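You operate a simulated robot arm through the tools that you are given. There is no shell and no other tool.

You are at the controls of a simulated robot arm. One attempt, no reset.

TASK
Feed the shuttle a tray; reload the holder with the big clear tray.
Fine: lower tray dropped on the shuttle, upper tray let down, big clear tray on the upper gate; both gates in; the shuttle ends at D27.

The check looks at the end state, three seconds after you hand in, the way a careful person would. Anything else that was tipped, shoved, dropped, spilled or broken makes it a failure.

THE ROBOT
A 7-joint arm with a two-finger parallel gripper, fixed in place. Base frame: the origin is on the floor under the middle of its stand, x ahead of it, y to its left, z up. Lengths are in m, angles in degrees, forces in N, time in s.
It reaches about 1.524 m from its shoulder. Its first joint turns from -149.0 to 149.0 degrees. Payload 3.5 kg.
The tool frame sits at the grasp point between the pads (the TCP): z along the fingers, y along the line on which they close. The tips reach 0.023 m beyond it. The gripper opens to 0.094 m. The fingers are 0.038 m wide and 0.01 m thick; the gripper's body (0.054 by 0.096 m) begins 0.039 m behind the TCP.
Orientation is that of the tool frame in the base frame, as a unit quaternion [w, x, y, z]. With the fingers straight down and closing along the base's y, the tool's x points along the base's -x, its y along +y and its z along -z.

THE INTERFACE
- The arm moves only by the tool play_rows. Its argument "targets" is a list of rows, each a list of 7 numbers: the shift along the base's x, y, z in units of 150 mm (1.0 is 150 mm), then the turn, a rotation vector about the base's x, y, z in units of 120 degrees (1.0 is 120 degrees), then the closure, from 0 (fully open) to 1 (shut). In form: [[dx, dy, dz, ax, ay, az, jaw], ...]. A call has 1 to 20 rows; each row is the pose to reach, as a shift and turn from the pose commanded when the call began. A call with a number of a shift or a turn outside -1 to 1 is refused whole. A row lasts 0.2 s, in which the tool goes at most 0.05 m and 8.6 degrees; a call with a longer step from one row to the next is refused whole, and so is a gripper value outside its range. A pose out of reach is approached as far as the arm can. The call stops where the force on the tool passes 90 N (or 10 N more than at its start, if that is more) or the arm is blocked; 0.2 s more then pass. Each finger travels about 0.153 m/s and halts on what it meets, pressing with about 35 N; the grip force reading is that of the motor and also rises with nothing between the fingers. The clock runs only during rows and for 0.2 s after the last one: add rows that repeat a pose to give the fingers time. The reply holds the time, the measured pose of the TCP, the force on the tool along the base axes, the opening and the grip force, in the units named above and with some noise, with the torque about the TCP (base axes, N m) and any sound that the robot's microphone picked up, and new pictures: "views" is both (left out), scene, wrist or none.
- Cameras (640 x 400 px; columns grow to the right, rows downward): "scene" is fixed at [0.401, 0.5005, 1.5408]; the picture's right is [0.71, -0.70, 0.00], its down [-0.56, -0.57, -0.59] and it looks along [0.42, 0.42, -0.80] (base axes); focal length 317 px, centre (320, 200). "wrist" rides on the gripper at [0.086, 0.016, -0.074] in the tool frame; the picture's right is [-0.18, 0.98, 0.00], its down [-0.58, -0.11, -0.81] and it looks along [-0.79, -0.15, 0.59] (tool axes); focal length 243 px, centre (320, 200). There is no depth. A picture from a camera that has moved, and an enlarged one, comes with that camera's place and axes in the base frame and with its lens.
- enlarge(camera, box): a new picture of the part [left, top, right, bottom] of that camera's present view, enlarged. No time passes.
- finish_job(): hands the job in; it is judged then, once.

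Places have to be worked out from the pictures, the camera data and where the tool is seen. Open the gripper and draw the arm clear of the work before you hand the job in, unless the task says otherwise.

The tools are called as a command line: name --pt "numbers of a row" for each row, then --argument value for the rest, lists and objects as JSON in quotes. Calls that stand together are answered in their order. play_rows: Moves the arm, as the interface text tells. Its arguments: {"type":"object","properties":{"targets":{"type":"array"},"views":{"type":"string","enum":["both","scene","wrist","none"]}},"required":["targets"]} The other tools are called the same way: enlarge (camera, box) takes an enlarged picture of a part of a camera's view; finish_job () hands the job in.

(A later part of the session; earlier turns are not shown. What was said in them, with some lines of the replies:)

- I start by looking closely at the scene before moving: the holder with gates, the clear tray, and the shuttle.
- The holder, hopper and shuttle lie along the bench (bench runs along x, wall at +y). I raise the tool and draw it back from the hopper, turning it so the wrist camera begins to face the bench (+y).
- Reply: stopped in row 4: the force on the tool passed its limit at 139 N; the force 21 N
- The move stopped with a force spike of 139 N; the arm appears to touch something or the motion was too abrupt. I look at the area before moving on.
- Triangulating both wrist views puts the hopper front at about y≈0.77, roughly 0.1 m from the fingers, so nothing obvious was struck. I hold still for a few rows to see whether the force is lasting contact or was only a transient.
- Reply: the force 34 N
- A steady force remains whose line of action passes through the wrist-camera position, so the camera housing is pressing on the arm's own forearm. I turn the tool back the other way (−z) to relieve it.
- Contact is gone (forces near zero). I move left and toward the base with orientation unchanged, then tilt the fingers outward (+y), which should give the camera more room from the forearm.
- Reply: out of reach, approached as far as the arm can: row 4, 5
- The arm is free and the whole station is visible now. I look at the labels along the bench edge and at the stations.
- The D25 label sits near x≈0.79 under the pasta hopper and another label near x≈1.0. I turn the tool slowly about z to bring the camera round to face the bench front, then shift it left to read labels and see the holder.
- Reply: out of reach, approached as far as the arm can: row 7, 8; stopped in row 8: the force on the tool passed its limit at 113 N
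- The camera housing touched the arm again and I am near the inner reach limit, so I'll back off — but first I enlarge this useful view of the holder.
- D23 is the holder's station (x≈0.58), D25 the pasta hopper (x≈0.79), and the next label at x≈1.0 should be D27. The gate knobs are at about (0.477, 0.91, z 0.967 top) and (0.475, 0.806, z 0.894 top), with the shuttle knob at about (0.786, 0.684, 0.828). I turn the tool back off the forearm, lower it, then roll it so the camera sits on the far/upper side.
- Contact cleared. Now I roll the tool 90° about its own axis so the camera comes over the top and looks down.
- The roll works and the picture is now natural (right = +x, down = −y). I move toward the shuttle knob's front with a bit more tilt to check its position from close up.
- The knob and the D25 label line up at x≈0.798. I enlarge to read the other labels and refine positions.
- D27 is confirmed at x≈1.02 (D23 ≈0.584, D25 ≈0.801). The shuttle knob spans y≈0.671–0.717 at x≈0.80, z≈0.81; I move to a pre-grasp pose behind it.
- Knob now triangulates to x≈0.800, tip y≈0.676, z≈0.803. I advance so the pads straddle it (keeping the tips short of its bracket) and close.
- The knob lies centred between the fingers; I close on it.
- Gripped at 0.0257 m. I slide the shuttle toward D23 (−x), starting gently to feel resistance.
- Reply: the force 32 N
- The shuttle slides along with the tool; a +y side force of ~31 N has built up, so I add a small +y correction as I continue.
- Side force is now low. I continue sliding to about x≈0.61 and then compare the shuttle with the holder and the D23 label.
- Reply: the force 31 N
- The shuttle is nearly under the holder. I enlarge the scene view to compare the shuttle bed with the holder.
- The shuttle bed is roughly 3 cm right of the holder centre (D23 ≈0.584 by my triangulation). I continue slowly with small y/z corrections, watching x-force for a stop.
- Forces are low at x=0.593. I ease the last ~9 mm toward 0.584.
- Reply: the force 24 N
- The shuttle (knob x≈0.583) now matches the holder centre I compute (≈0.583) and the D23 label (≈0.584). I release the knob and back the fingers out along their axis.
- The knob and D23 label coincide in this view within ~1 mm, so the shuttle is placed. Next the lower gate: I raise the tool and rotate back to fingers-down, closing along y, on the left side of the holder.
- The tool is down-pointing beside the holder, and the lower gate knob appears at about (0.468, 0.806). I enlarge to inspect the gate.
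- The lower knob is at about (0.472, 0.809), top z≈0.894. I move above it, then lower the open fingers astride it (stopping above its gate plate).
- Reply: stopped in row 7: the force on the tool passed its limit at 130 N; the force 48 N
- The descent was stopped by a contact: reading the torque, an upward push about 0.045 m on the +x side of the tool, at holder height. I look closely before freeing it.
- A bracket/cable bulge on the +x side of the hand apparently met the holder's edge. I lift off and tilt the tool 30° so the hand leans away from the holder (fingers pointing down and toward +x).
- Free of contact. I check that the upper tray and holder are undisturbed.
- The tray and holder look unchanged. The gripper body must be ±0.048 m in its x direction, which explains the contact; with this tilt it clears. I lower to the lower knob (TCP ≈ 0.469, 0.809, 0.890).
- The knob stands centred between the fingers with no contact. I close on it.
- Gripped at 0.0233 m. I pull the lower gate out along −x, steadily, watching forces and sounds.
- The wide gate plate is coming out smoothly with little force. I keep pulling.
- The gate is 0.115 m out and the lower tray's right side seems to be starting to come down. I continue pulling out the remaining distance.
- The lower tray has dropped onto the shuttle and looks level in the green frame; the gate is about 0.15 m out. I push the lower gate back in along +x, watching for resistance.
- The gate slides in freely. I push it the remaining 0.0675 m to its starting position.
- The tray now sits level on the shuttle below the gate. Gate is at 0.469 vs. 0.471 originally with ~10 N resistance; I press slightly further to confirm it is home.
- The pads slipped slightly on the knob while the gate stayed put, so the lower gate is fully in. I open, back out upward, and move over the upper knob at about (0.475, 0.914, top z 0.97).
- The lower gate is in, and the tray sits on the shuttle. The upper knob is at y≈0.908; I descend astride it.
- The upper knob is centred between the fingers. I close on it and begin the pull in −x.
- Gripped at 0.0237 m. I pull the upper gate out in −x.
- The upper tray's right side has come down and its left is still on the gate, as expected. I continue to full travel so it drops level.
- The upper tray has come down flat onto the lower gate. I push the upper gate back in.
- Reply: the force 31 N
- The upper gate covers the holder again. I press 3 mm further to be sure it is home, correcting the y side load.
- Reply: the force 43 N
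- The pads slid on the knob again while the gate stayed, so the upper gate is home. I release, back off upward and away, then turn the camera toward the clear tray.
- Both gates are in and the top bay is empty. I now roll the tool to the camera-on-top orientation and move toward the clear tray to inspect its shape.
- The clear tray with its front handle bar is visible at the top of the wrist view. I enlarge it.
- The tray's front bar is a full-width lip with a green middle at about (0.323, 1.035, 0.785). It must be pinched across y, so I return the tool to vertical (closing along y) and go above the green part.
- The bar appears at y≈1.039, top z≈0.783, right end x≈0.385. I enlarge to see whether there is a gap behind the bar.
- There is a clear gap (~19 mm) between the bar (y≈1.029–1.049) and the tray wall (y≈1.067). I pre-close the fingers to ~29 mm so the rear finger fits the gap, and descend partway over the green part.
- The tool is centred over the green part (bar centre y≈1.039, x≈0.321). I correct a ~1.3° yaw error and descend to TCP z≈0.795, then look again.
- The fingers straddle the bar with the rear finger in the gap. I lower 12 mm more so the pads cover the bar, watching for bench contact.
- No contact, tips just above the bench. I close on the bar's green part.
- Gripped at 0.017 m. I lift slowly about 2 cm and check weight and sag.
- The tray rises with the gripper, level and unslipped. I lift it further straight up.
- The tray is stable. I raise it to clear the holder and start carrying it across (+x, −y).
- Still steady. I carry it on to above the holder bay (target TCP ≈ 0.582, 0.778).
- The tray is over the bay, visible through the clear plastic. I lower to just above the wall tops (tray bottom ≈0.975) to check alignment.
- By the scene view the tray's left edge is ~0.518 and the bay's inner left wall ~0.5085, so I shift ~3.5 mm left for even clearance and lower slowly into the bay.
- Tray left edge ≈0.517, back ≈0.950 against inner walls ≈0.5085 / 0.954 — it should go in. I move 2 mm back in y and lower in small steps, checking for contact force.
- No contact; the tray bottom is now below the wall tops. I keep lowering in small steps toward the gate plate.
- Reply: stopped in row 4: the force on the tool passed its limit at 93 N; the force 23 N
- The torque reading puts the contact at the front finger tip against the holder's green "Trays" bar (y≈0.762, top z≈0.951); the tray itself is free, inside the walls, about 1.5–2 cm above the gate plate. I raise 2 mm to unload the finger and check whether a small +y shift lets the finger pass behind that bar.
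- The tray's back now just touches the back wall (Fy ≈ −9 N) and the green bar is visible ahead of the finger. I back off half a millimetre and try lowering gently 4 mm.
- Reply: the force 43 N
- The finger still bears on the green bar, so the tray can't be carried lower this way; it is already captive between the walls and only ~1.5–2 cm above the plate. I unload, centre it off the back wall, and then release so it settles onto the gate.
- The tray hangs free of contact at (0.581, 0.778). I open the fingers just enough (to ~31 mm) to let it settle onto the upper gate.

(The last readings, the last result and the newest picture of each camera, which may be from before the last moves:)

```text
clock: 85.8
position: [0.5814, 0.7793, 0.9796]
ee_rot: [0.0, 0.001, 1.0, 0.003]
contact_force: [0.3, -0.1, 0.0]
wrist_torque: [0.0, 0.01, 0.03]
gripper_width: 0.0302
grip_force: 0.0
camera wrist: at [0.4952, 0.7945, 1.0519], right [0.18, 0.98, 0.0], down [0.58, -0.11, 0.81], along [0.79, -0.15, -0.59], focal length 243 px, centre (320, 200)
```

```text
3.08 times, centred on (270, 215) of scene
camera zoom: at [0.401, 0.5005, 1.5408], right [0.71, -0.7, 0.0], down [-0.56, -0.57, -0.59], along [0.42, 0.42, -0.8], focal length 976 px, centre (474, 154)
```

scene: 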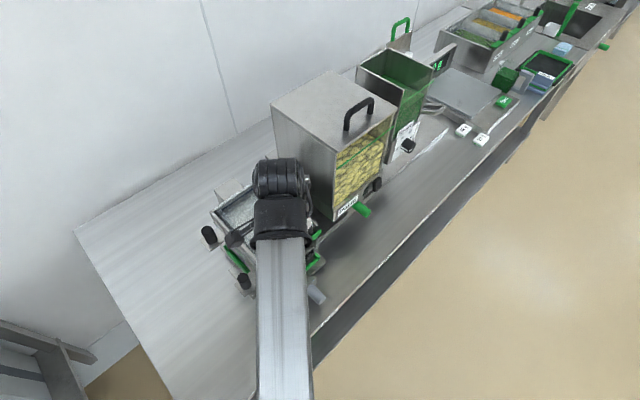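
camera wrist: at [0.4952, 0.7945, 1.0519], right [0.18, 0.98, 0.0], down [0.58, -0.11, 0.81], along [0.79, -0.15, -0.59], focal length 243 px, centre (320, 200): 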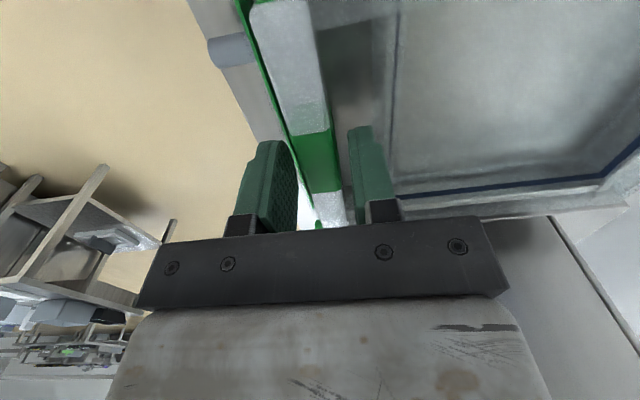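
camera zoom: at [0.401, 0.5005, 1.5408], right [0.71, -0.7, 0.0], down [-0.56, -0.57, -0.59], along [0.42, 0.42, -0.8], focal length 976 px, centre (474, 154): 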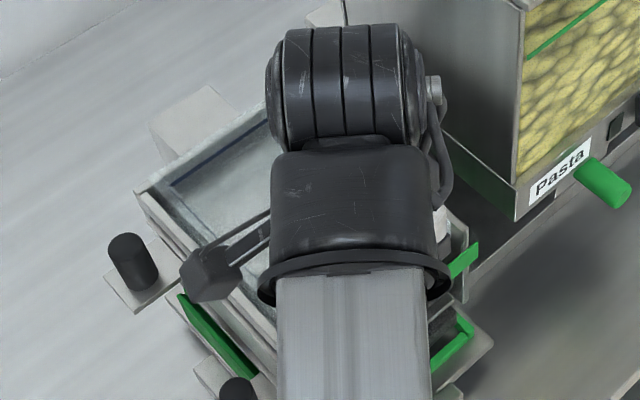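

The tray has settled level inside the bay. I lift the fingers straight up and clear.

play_rows --pt "0 0 0.08 0 0 0 0.68" --pt "0 0 0.2 0 0 0 0.68" --pt "0 0 0.4 0 0 0 0.68" --pt "0 0 0.65 0 0 0 0.5" --pt "-0.1 -0.15 0.8 0 0 0 0.2" --pt "-0.2 -0.4 0.9 0 0 0 0" --pt "-0.2 -0.6 0.9 0 0 0 0" --pt "-0.2 -0.6 0.9 0 0 0 0" --views "both"

```text
clock: 87.6
position: [0.5523, 0.6887, 1.1124]
ee_rot: [0.0, -0.001, 1.0, 0.002]
contact_force: [-1.5, -0.1, -0.1]
wrist_torque: [0.02, 0.02, -0.01]
gripper_width: 0.094
grip_force: 0.1
camera wrist: at [0.4654, 0.7053, 1.1863], right [0.18, 0.98, 0.0], down [0.58, -0.11, 0.81], along [0.79, -0.15, -0.59], focal length 243 px, centre (320, 200)
```

scene: 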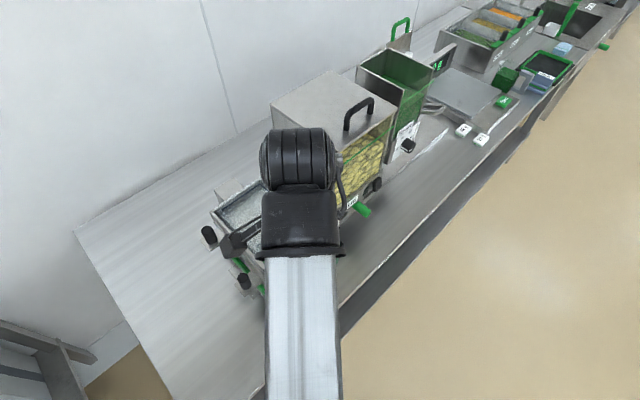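
wrist: 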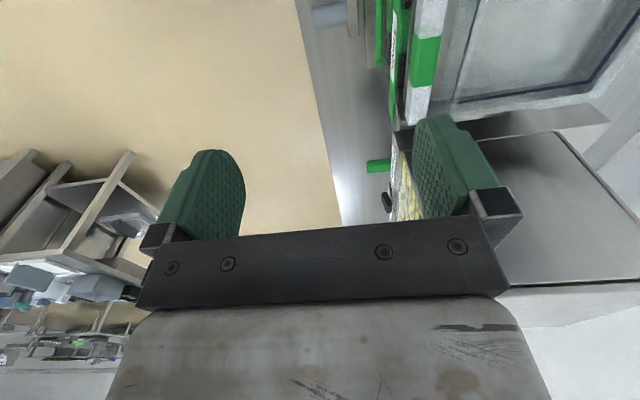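

Everything in the holder looks in place. Now for the shuttle: I roll back to the camera-on-top, tilted orientation while retreating to the front of the bench.

play_rows --pt "0 -0.1 0 0.0254 0.0254 -0.0491 0" --pt "0 -0.2 0 0.0507 0.0507 -0.0981 0" --pt "0 -0.3 0 0.0761 0.0761 -0.1472 0" --pt "0 -0.4 0 0.1014 0.1014 -0.1963 0" --pt "0.03 -0.5 0 0.1268 0.1268 -0.2454 0" --pt "0.06 -0.59 -0.05 0.1521 0.1521 -0.2944 0" --pt "0.09 -0.59 -0.15 0.1775 0.1775 -0.3435 0" --pt "0.12 -0.59 -0.25 0.2029 0.2029 -0.3926 0" --pt "0.15 -0.59 -0.35 0.2282 0.2282 -0.4416 0" --pt "0.18 -0.59 -0.45 0.2536 0.2536 -0.4907 0" --pt "0.185 -0.59 -0.55 0.2789 0.2789 -0.5398 0" --pt "0.185 -0.59 -0.65 0.3043 0.3043 -0.5889 0" --pt "0.185 -0.59 -0.75 0.3296 0.3296 -0.6379 0" --pt "0.185 -0.59 -0.85 0.355 0.355 -0.687 0" --pt "0.185 -0.59 -0.95 0.355 0.355 -0.687 0" --pt "0.185 -0.59 -0.95 0.355 0.355 -0.687 0" --views "both"

enlarge --camera "scene" --box '[190, 160, 360, 310]'

```text
clock: 91.0
position: [0.5794, 0.6008, 0.9713]
ee_rot: [-0.323, 0.629, 0.628, 0.326]
contact_force: [-0.6, -0.6, 0.0]
wrist_torque: [0.02, -0.03, -0.01]
gripper_width: 0.0939
grip_force: 0.1
camera wrist: at [0.5953, 0.5904, 1.0839], right [0.98, -0.11, -0.15], down [-0.11, -0.99, -0.01], along [-0.14, 0.02, -0.99], focal length 243 px, centre (320, 200)
```

scene: 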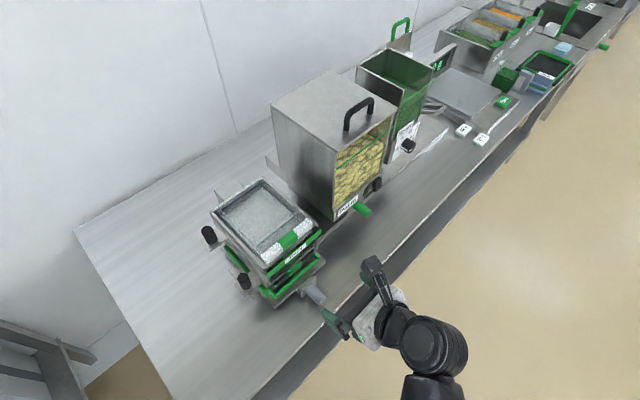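
wrist: 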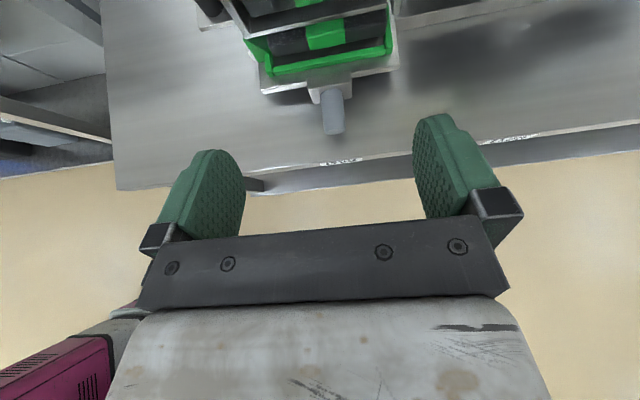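

```text
2.67 times, centred on (275, 235) of scene
camera zoom: at [0.401, 0.5005, 1.5408], right [0.71, -0.7, 0.0], down [-0.56, -0.57, -0.59], along [0.42, 0.42, -0.8], focal length 846 px, centre (440, 107)
```

zoom: 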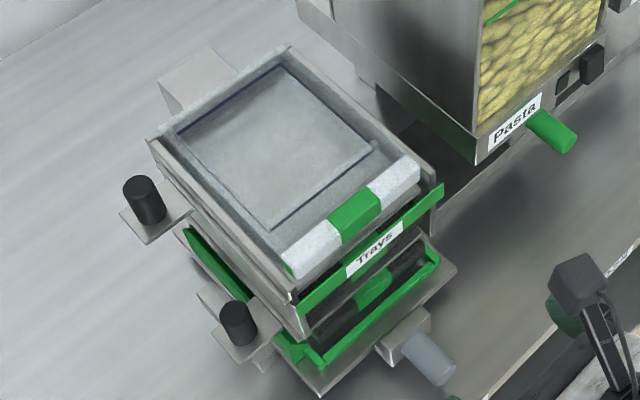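

The clear tray sits level in the bay. I check how the black tray sits in the shuttle.

enlarge --camera "wrist" --box '[210, 0, 430, 150]'

enlarge --camera "scene" --box '[230, 220, 340, 310]'

```text
2.67 times, centred on (320, 75) of wrist
camera zoom: at [0.5953, 0.5904, 1.0839], right [0.98, -0.11, -0.15], down [-0.11, -0.99, -0.01], along [-0.14, 0.02, -0.99], focal length 647 px, centre (320, 533)
```

zoom: 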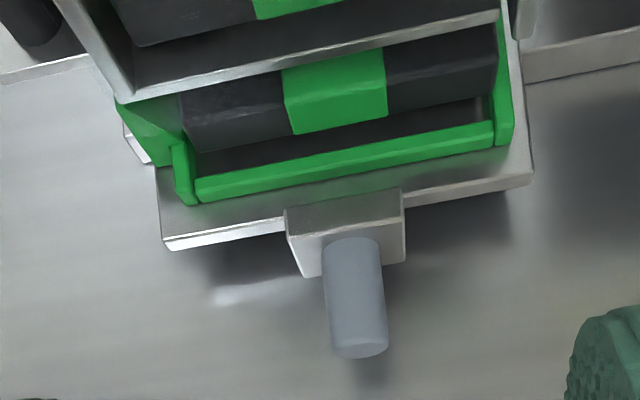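

```text
4.44 times, centred on (285, 265) of scene
camera zoom: at [0.401, 0.5005, 1.5408], right [0.71, -0.7, 0.0], down [-0.56, -0.57, -0.59], along [0.42, 0.42, -0.8], focal length 1409 px, centre (476, -89)
```

zoom: 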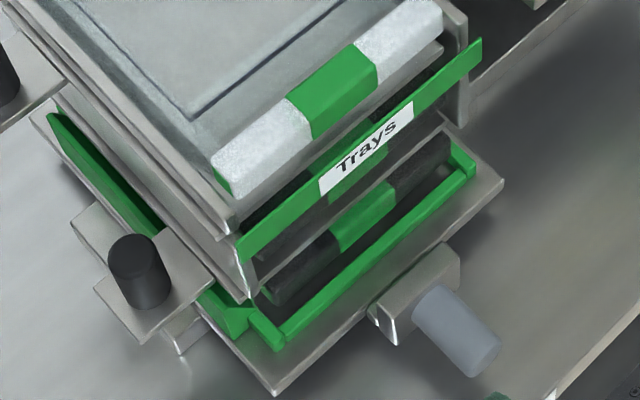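

Both gates are in and all trays look right. I now go to the shuttle knob (tip ≈ (0.581, 0.676, 0.803)) at a pre-grasp pose.

play_rows --pt "0.014 0.03 -0.2 0 0 0 0" --pt "0.014 0.05 -0.4 0 0 0 0" --pt "0.014 0.075 -0.6 0 0 0 0" --pt "0.014 0.075 -0.73 0 0 0 0" --pt "0.014 0.075 -0.73 0 0 0 0" --views "wrist"

```text
clock: 92.2
position: [0.5815, 0.6113, 0.8621]
ee_rot: [-0.323, 0.628, 0.629, 0.326]
contact_force: [-0.3, 0.7, 0.4]
wrist_torque: [0.05, 0.02, -0.02]
gripper_width: 0.0936
grip_force: 0.1
camera wrist: at [0.5977, 0.6009, 0.9742], right [0.98, -0.11, -0.15], down [-0.11, -0.99, -0.01], along [-0.14, 0.02, -0.99], focal length 243 px, centre (320, 200)
```

wrist: 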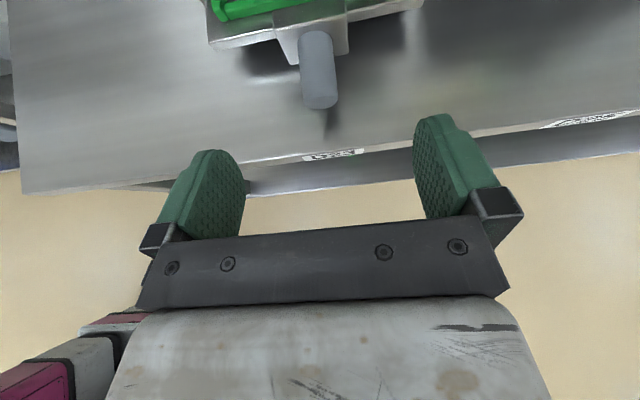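

The knob is centred ahead of the fingers. I advance astride it and close.

play_rows --pt "0 0.15 -0.12 0 0 0 0" --pt "0 0.31 -0.24 0 0 0 0" --pt "0 0.465 -0.365 0 0 0 0" --pt "0 0.465 -0.365 0 0 0 0" --pt "0 0.465 -0.365 0 0 0 0.4" --pt "0 0.465 -0.365 0 0 0 0.7" --pt "0 0.465 -0.365 0 0 0 0.9" --pt "0 0.465 -0.365 0 0 0 0.9" --views "wrist"

```text
clock: 94.0
position: [0.5816, 0.6809, 0.8075]
ee_rot: [-0.322, 0.629, 0.629, 0.325]
contact_force: [-0.4, 0.7, -2.2]
wrist_torque: [0.25, 0.0, 0.17]
gripper_width: 0.0253
grip_force: 45.3
camera wrist: at [0.5964, 0.6702, 0.9201], right [0.98, -0.11, -0.15], down [-0.11, -0.99, -0.01], along [-0.14, 0.02, -0.99], focal length 243 px, centre (320, 200)
```

wrist: 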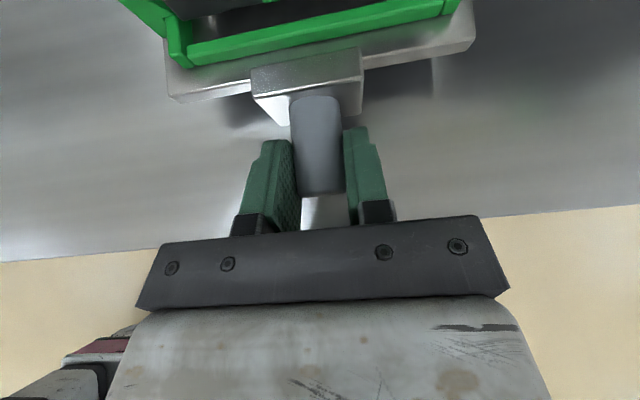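

Gripped squarely with low loads. I slide the shuttle with its tray toward +x slowly, checking the load as it leaves the holder.

play_rows --pt "0.04 0 0 0 0 0 0.9" --pt "0.1 0 0 0 0 0 0.9" --pt "0.16 0 0 0 0 0 0.9" --pt "0.22 0 0 0 0 0 0.9" --pt "0.28 0 0 0 0 0 0.9" --pt "0.34 0 0 0 0 0 0.9" --pt "0.4 0 0 0 0 0 0.9" --views "both"

```text
clock: 95.6
position: [0.6423, 0.68, 0.8083]
ee_rot: [-0.322, 0.629, 0.628, 0.325]
contact_force: [0.0, -7.9, -3.2]
wrist_torque: [1.01, 0.16, 0.17]
gripper_width: 0.0255
grip_force: 45.3
camera wrist: at [0.658, 0.6702, 0.9202], right [0.98, -0.11, -0.15], down [-0.11, -0.99, -0.01], along [-0.14, 0.02, -0.99], focal length 243 px, centre (320, 200)
```

scene: 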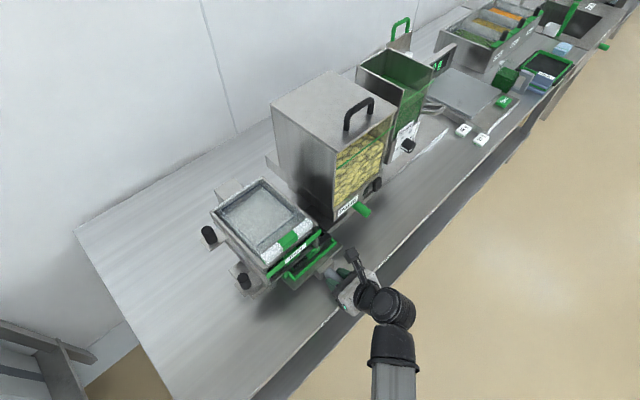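
wrist: 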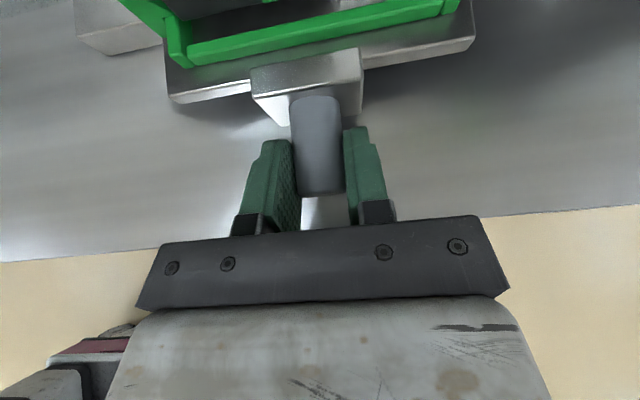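

The shuttle moves freely. I check that the tray rides along cleanly before going under the hopper.

enlarge --camera "scene" --box '[230, 180, 390, 310]'

enlarge --camera "wrist" --box '[80, 0, 500, 120]'

```text
3.08 times, centred on (310, 245) of scene
camera zoom: at [0.401, 0.5005, 1.5408], right [0.71, -0.7, 0.0], down [-0.56, -0.57, -0.59], along [0.42, 0.42, -0.8], focal length 976 px, centre (351, 62)
```

zoom: 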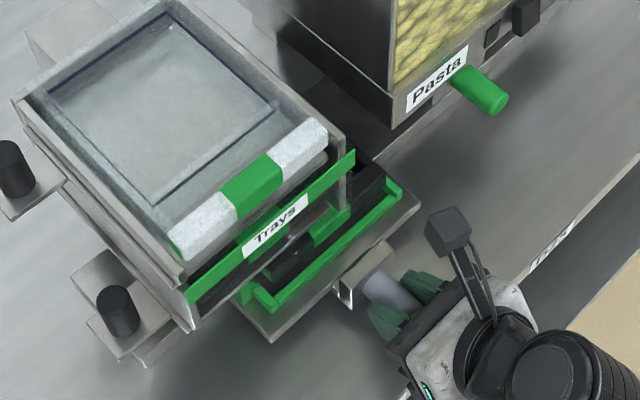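

```text
1.52 times, centred on (290, 60) of wrist
camera zoom: at [0.658, 0.6702, 0.9202], right [0.98, -0.11, -0.15], down [-0.11, -0.99, -0.01], along [-0.14, 0.02, -0.99], focal length 370 px, centre (366, 413)
```

zoom: 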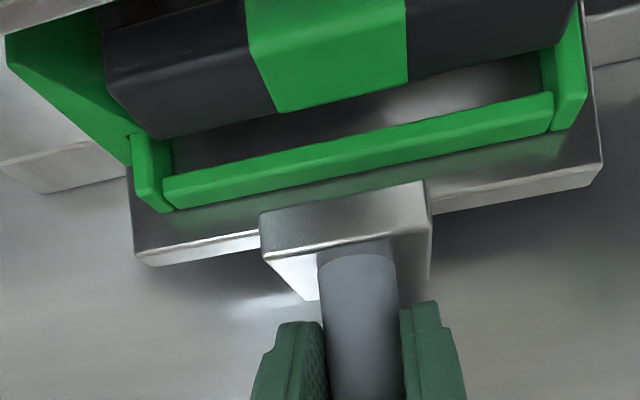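

The tray rides in the frame. I continue under the pasta hopper.

play_rows --pt "0.06 -0.002 0 0 0 0 0.9" --pt "0.14 -0.002 0 0 0 0 0.9" --pt "0.22 -0.002 0 0 0 0 0.9" --pt "0.3 -0.002 0 0 0 0 0.9" --pt "0.38 -0.002 0 0 0 0 0.9" --pt "0.46 -0.002 0 0 0 0 0.9" --pt "0.54 -0.002 0 0 0 0 0.9" --pt "0.62 -0.002 0 0 0 0 0.9" --pt "0.7 -0.002 0 0 0 0 0.9" --views "both"

enlarge --camera "scene" --box '[260, 160, 420, 290]'

```text
clock: 97.6
position: [0.747, 0.6802, 0.808]
ee_rot: [-0.324, 0.628, 0.628, 0.327]
contact_force: [1.3, -18.4, -12.7]
wrist_torque: [0.17, 0.16, 0.36]
gripper_width: 0.0255
grip_force: 44.8
camera wrist: at [0.7636, 0.6702, 0.9202], right [0.98, -0.11, -0.15], down [-0.11, -0.99, -0.01], along [-0.14, 0.02, -0.99], focal length 243 px, centre (320, 200)
```

scene: 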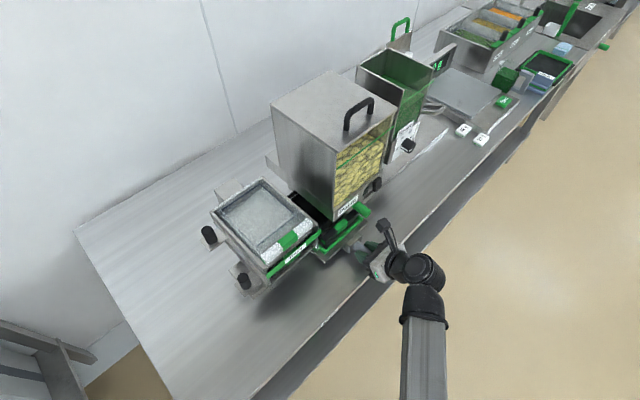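
wrist: 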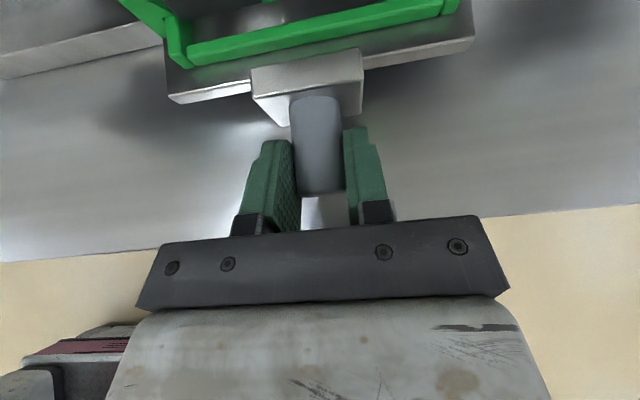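

```text
3.08 times, centred on (340, 225) of scene
camera zoom: at [0.401, 0.5005, 1.5408], right [0.71, -0.7, 0.0], down [-0.56, -0.57, -0.59], along [0.42, 0.42, -0.8], focal length 976 px, centre (258, 123)
```

zoom: 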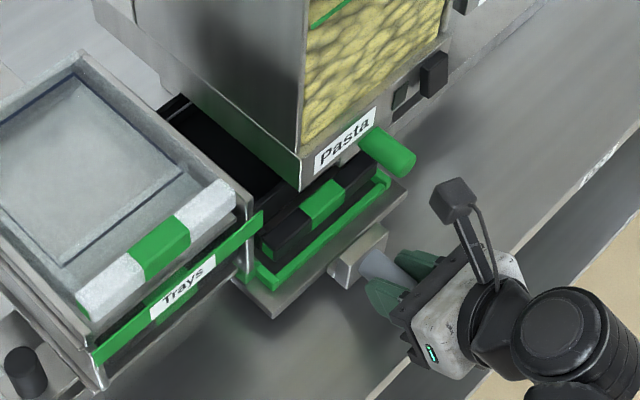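

The tray and shuttle pass under the hopper cleanly. I continue with small y/z load corrections.

play_rows --pt "0.06 -0.008 -0.004 0 0 0 0.9" --pt "0.14 -0.008 -0.004 0 0 0 0.9" --pt "0.22 -0.008 -0.004 0 0 0 0.9" --pt "0.3 -0.008 -0.004 0 0 0 0.9" --pt "0.38 -0.008 -0.004 0 0 0 0.9" --pt "0.46 -0.008 -0.004 0 0 0 0.9" --pt "0.54 -0.008 -0.004 0 0 0 0.9" --pt "0.62 -0.008 -0.004 0 0 0 0.9" --pt "0.7 -0.008 -0.004 0 0 0 0.9" --views "both"

enlarge --camera "scene" --box '[300, 100, 480, 250]'

```text
clock: 99.6
position: [0.8529, 0.6805, 0.8086]
ee_rot: [-0.323, 0.628, 0.628, 0.327]
contact_force: [1.2, 15.3, 6.4]
wrist_torque: [-0.86, 0.08, 0.24]
gripper_width: 0.0256
grip_force: 45.3
camera wrist: at [0.8688, 0.67, 0.9201], right [0.98, -0.11, -0.15], down [-0.11, -0.99, -0.01], along [-0.14, 0.03, -0.99], focal length 243 px, centre (320, 200)
```

scene: 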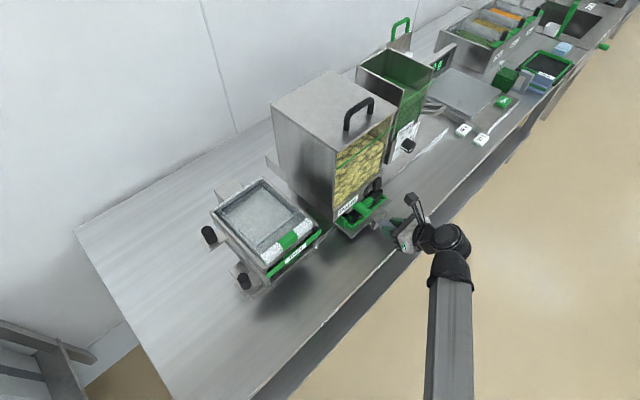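
wrist: 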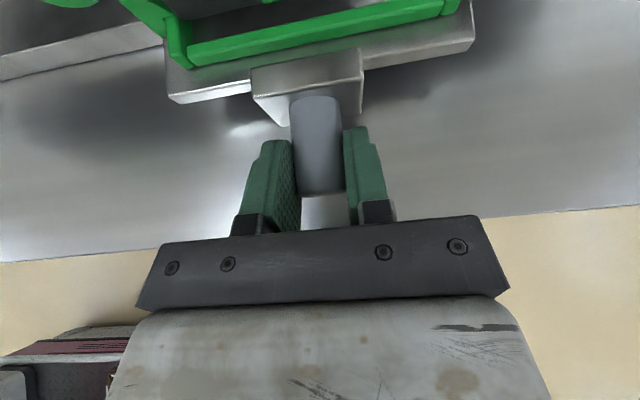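

```text
2.67 times, centred on (390, 175) of scene
camera zoom: at [0.401, 0.5005, 1.5408], right [0.71, -0.7, 0.0], down [-0.56, -0.57, -0.59], along [0.42, 0.42, -0.8], focal length 846 px, centre (133, 267)
```

zoom: 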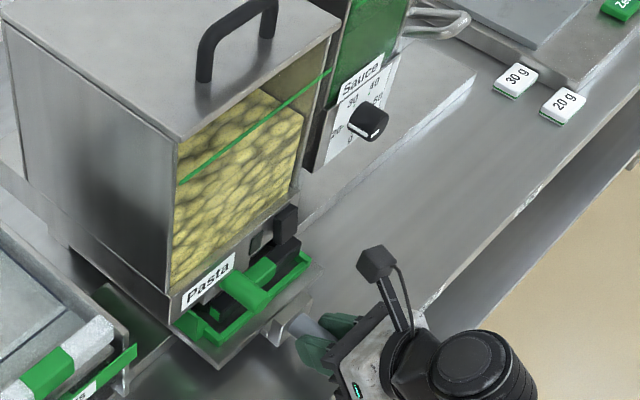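

All clear so far. I continue toward D27, stopping a little short at x≈1.0 to measure against the label.

play_rows --pt "0.06 0.003 0.002 0 0 0 0.9" --pt "0.14 0.003 0.002 0 0 0 0.9" --pt "0.22 0.003 0.002 0 0 0 0.9" --pt "0.3 0.003 0.002 0 0 0 0.9" --pt "0.38 0.003 0.002 0 0 0 0.9" --pt "0.46 0.003 0.002 0 0 0 0.9" --pt "0.54 0.003 0.002 0 0 0 0.9" --pt "0.62 0.003 0.002 0 0 0 0.9" --pt "0.7 0.003 0.002 0 0 0 0.9" --pt "0.78 0.003 0.002 0 0 0 0.9" --pt "0.86 0.003 0.002 0 0 0 0.9" --pt "0.94 0.003 0.002 0 0 0 0.9" --views "both"

enlarge --camera "scene" --box '[340, 80, 500, 220]'

```text
clock: 102.2
position: [0.9922, 0.6799, 0.807]
ee_rot: [-0.324, 0.627, 0.629, 0.326]
contact_force: [1.7, 11.0, 20.5]
wrist_torque: [0.76, 0.08, 0.41]
gripper_width: 0.0253
grip_force: 44.5
camera wrist: at [1.0087, 0.6696, 0.9199], right [0.98, -0.11, -0.15], down [-0.11, -0.99, -0.01], along [-0.14, 0.03, -0.99], focal length 243 px, centre (320, 200)
```

scene: 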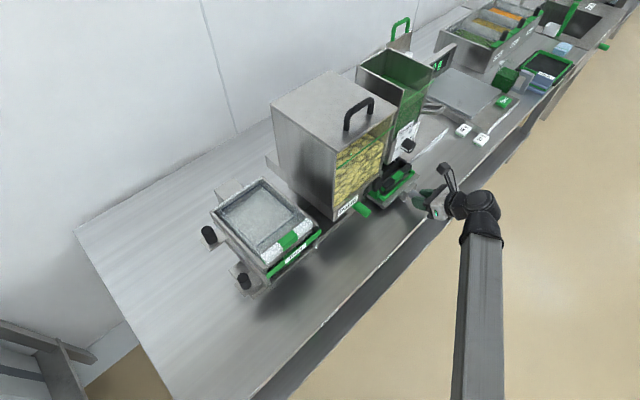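
wrist: 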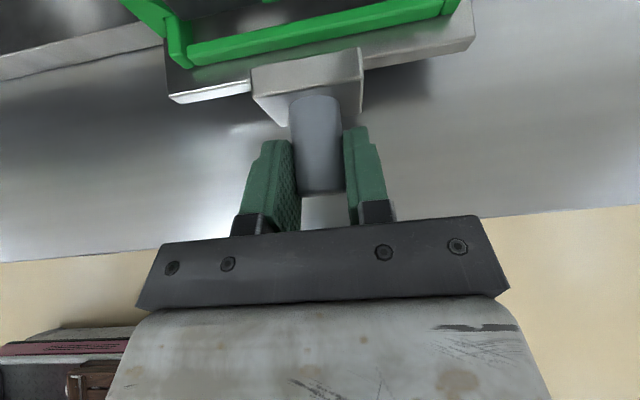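

```text
2.86 times, centred on (420, 150) of scene
camera zoom: at [0.401, 0.5005, 1.5408], right [0.71, -0.7, 0.0], down [-0.56, -0.57, -0.59], along [0.42, 0.42, -0.8], focal length 906 px, centre (34, 343)
```

zoom: 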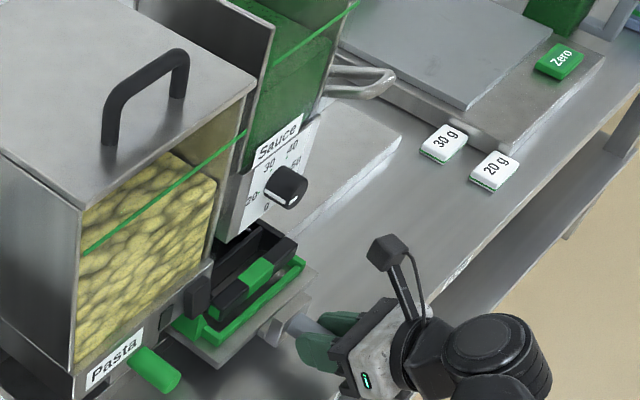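

At x=0.992 with the tray riding fine. I move the remaining ~26 mm to my D27 estimate (≈1.018), then release to verify against the label.

play_rows --pt "0.05 -0.002 0.004 0 0 0 0.9" --pt "0.1 -0.002 0.006 0 0 0 0.9" --pt "0.14 -0.002 0.006 0 0 0 0.9" --pt "0.165 -0.002 0.006 0 0 0 0.9" --pt "0.165 -0.002 0.006 0 0 0 0.9" --views "none"

```text
clock: 103.4
position: [1.0181, 0.6796, 0.8068]
ee_rot: [-0.322, 0.628, 0.628, 0.326]
contact_force: [8.3, 12.5, 5.7]
wrist_torque: [1.29, 0.08, 0.61]
gripper_width: 0.0254
grip_force: 44.7
```

Now at x=1.018. I release the knob and back straight out to view the label and the knob together.

play_rows --pt "0 0 0 0 0 0 0.5" --pt "0 0 0 0 0 0 0.0" --pt "0 0 0 0 0 0 0.0" --pt "0 -0.15 0.11 0 0 0 0.0" --pt "0 -0.3 0.22 0 0 0 0.0" --pt "0 -0.5 0.37 0 0 0 0" --pt "0 -0.55 0.6 0 0 0 0" --pt "0 -0.6 0.85 0 0 0 0" --pt "0 -0.6 0.85 0 0 0 0" --views "both"

enlarge --camera "wrist" --box '[220, 0, 460, 190]'

```text
clock: 105.4
position: [1.0171, 0.5917, 0.9352]
ee_rot: [-0.322, 0.629, 0.628, 0.326]
contact_force: [0.2, 0.0, 0.9]
wrist_torque: [0.0, 0.02, -0.01]
gripper_width: 0.0938
grip_force: 0.1
camera wrist: at [1.0338, 0.5811, 1.0475], right [0.98, -0.11, -0.15], down [-0.11, -0.99, -0.01], along [-0.14, 0.02, -0.99], focal length 243 px, centre (320, 200)
```

scene: 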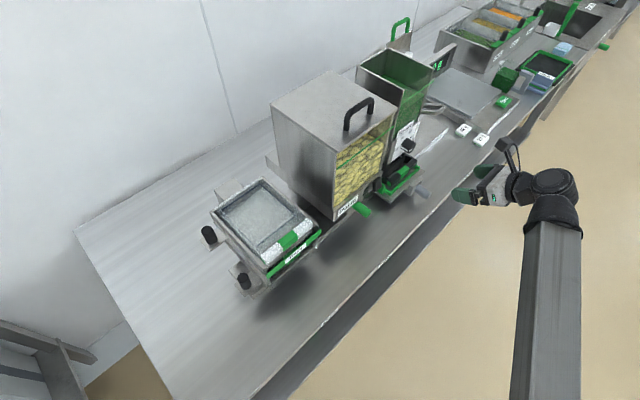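
wrist: 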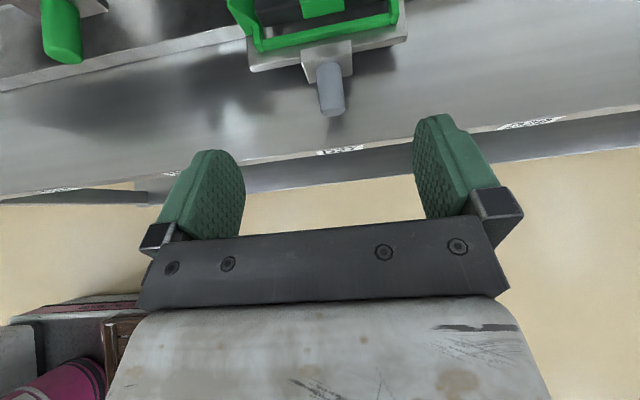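

```text
2.11 times, centred on (340, 95) of wrist
camera zoom: at [1.0338, 0.5811, 1.0475], right [0.98, -0.11, -0.15], down [-0.11, -0.99, -0.01], along [-0.14, 0.02, -0.99], focal length 511 px, centre (278, 421)
```

zoom: 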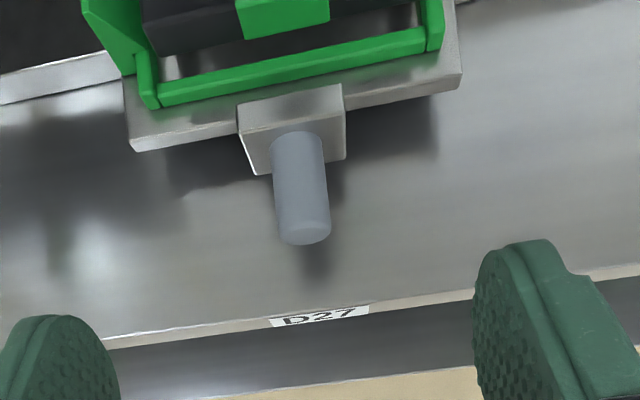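

In this view the knob (x≈1.0216) and the D27 label centre (x≈1.021) coincide within about 1 mm. I do a final close inspection of shuttle, tray, holder and gates.

enlarge --camera "scene" --box '[190, 165, 350, 310]'

enlarge --camera "scene" --box '[340, 110, 480, 230]'

enlarge --camera "wrist" --box '[210, 0, 430, 120]'

```text
2.76 times, centred on (270, 238) of scene
camera zoom: at [0.401, 0.5005, 1.5408], right [0.71, -0.7, 0.0], down [-0.56, -0.57, -0.59], along [0.42, 0.42, -0.8], focal length 875 px, centre (458, 97)
```

zoom: 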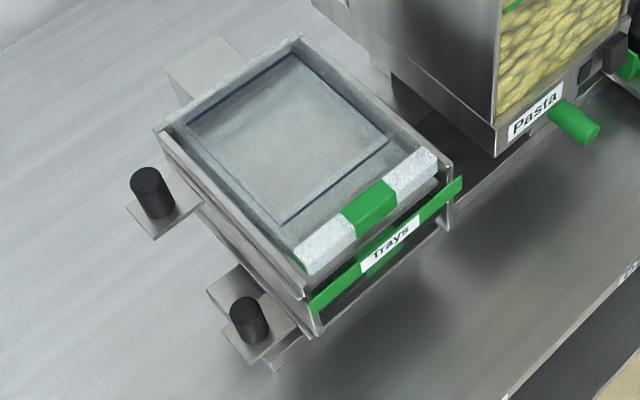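

```text
3.33 times, centred on (410, 170) of scene
camera zoom: at [0.401, 0.5005, 1.5408], right [0.71, -0.7, 0.0], down [-0.56, -0.57, -0.59], along [0.42, 0.42, -0.8], focal length 1057 px, centre (20, 300)
```

zoom: 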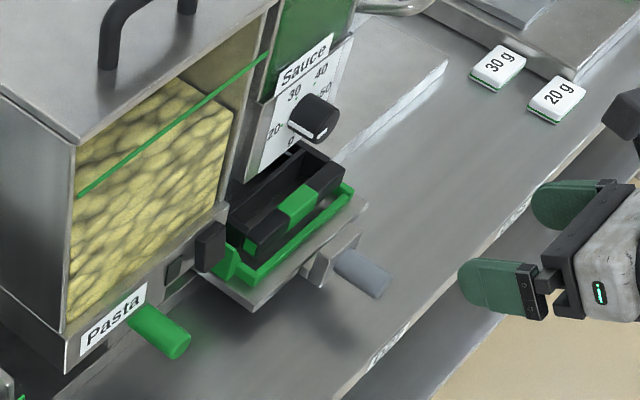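

```text
2.91 times, centred on (320, 60) of wrist
camera zoom: at [1.0338, 0.5811, 1.0475], right [0.98, -0.11, -0.15], down [-0.11, -0.99, -0.01], along [-0.14, 0.02, -0.99], focal length 706 px, centre (320, 607)
```

zoom: 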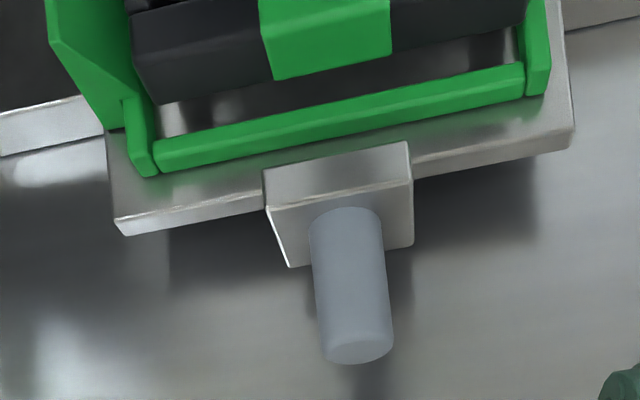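

Holder: clear tray flat on the upper gate, black tray below on the lower gate, both knobs home; shuttle with its tray is at D27. I draw the open gripper further back and up, clear of the work.

play_rows --pt "0 -0.15 0.1 0 0 0 0" --pt "0 -0.3 0.25 0 0 0 0" --pt "0 -0.45 0.4 0 0 0 0" --pt "0 -0.6 0.55 0 0 0 0" --pt "0 -0.7 0.7 0 0 0 0" --pt "0 -0.7 0.7 0 0 0 0" --views "both"

enlarge --camera "scene" --box '[200, 80, 520, 300]'

```text
clock: 106.8
position: [1.02, 0.4839, 1.0386]
ee_rot: [-0.322, 0.629, 0.628, 0.327]
contact_force: [0.1, -0.3, 0.2]
wrist_torque: [0.04, 0.01, 0.0]
gripper_width: 0.0937
grip_force: 0.0
camera wrist: at [1.0352, 0.474, 1.1515], right [0.98, -0.11, -0.15], down [-0.11, -0.99, -0.01], along [-0.14, 0.02, -0.99], focal length 243 px, centre (320, 200)
```

scene: 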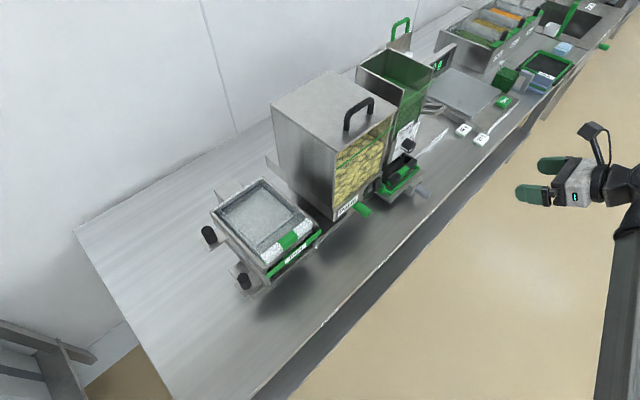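
wrist: 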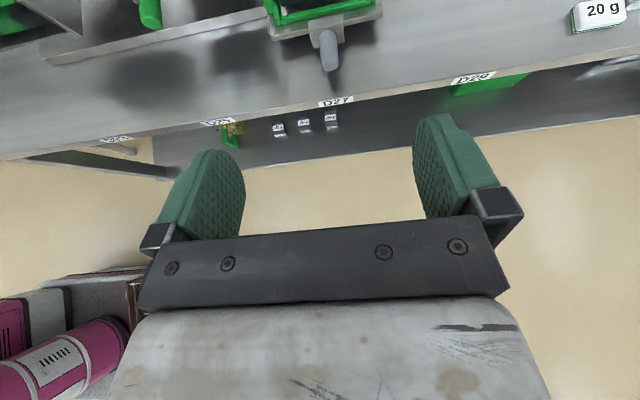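

```text
1.82 times, centred on (360, 190) of scene
camera zoom: at [0.401, 0.5005, 1.5408], right [0.71, -0.7, 0.0], down [-0.56, -0.57, -0.59], along [0.42, 0.42, -0.8], focal length 577 px, centre (247, 218)
```

zoom: 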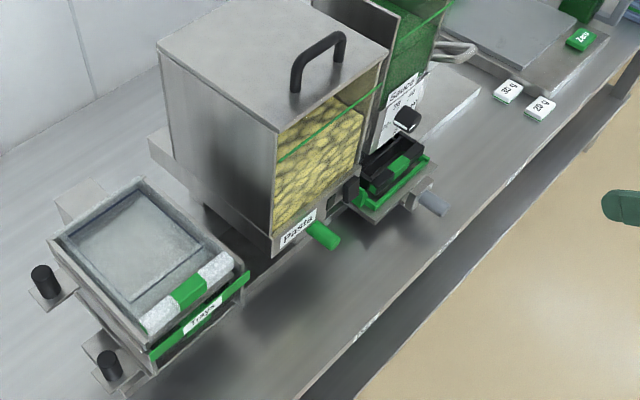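

Everything appears in order. One last enlarged check of the knob against the D27 label from this farther, steadier viewpoint.

enlarge --camera "wrist" --box '[260, 0, 420, 120]'

```text
3.33 times, centred on (340, 60) of wrist
camera zoom: at [1.0352, 0.474, 1.1515], right [0.98, -0.11, -0.15], down [-0.11, -0.99, -0.01], along [-0.14, 0.02, -0.99], focal length 809 px, centre (253, 667)
```

zoom: 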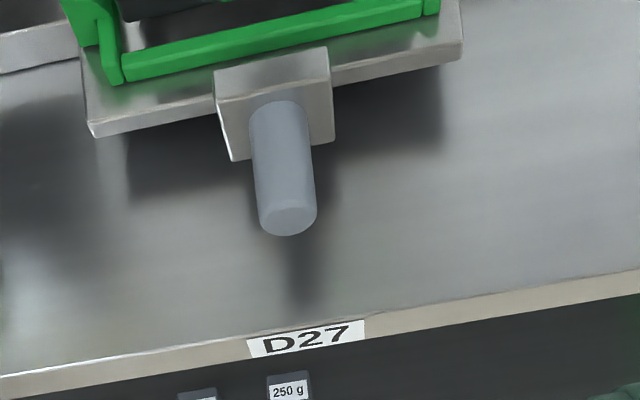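

The knob (x≈1.0215) and the D27 label centre (x≈1.0218) agree to under a millimetre, the gripper is open and clear, and nothing else was disturbed. I hand the job in.

finish_job

```text
The job is handed in.
```

I finished the job and handed it in; I haven't seen the check's result. The last pictures showed:

- **Shuttle:** the lower black tray dropped onto it and sits in its frame. The shuttle is at D27, with its knob within about 1 mm of the label centre.
- **Holder:** the other black tray came down onto the lower gate. The big clear tray lies flat on the upper gate.
- **Gates:** both are pushed fully in.
- **Arm:** the gripper is open and drawn back clear of the bench.

Some things did not go smoothly:

- **Clear tray drop:** I let go of it about 1.5–2 cm above the gate, because the front finger kept catching on the green "Trays" bar. It was already between the holder walls and settled level.
- **Contacts with the holder:** the hand bumped the holder's edge once, at about 130 N. The finger later pressed on the "Trays" bar twice, at up to about 93 N. I saw no shift or damage in the pictures afterwards.
- **Self-contact:** early on, the wrist camera touched the arm's own forearm twice while I was turning the tool.
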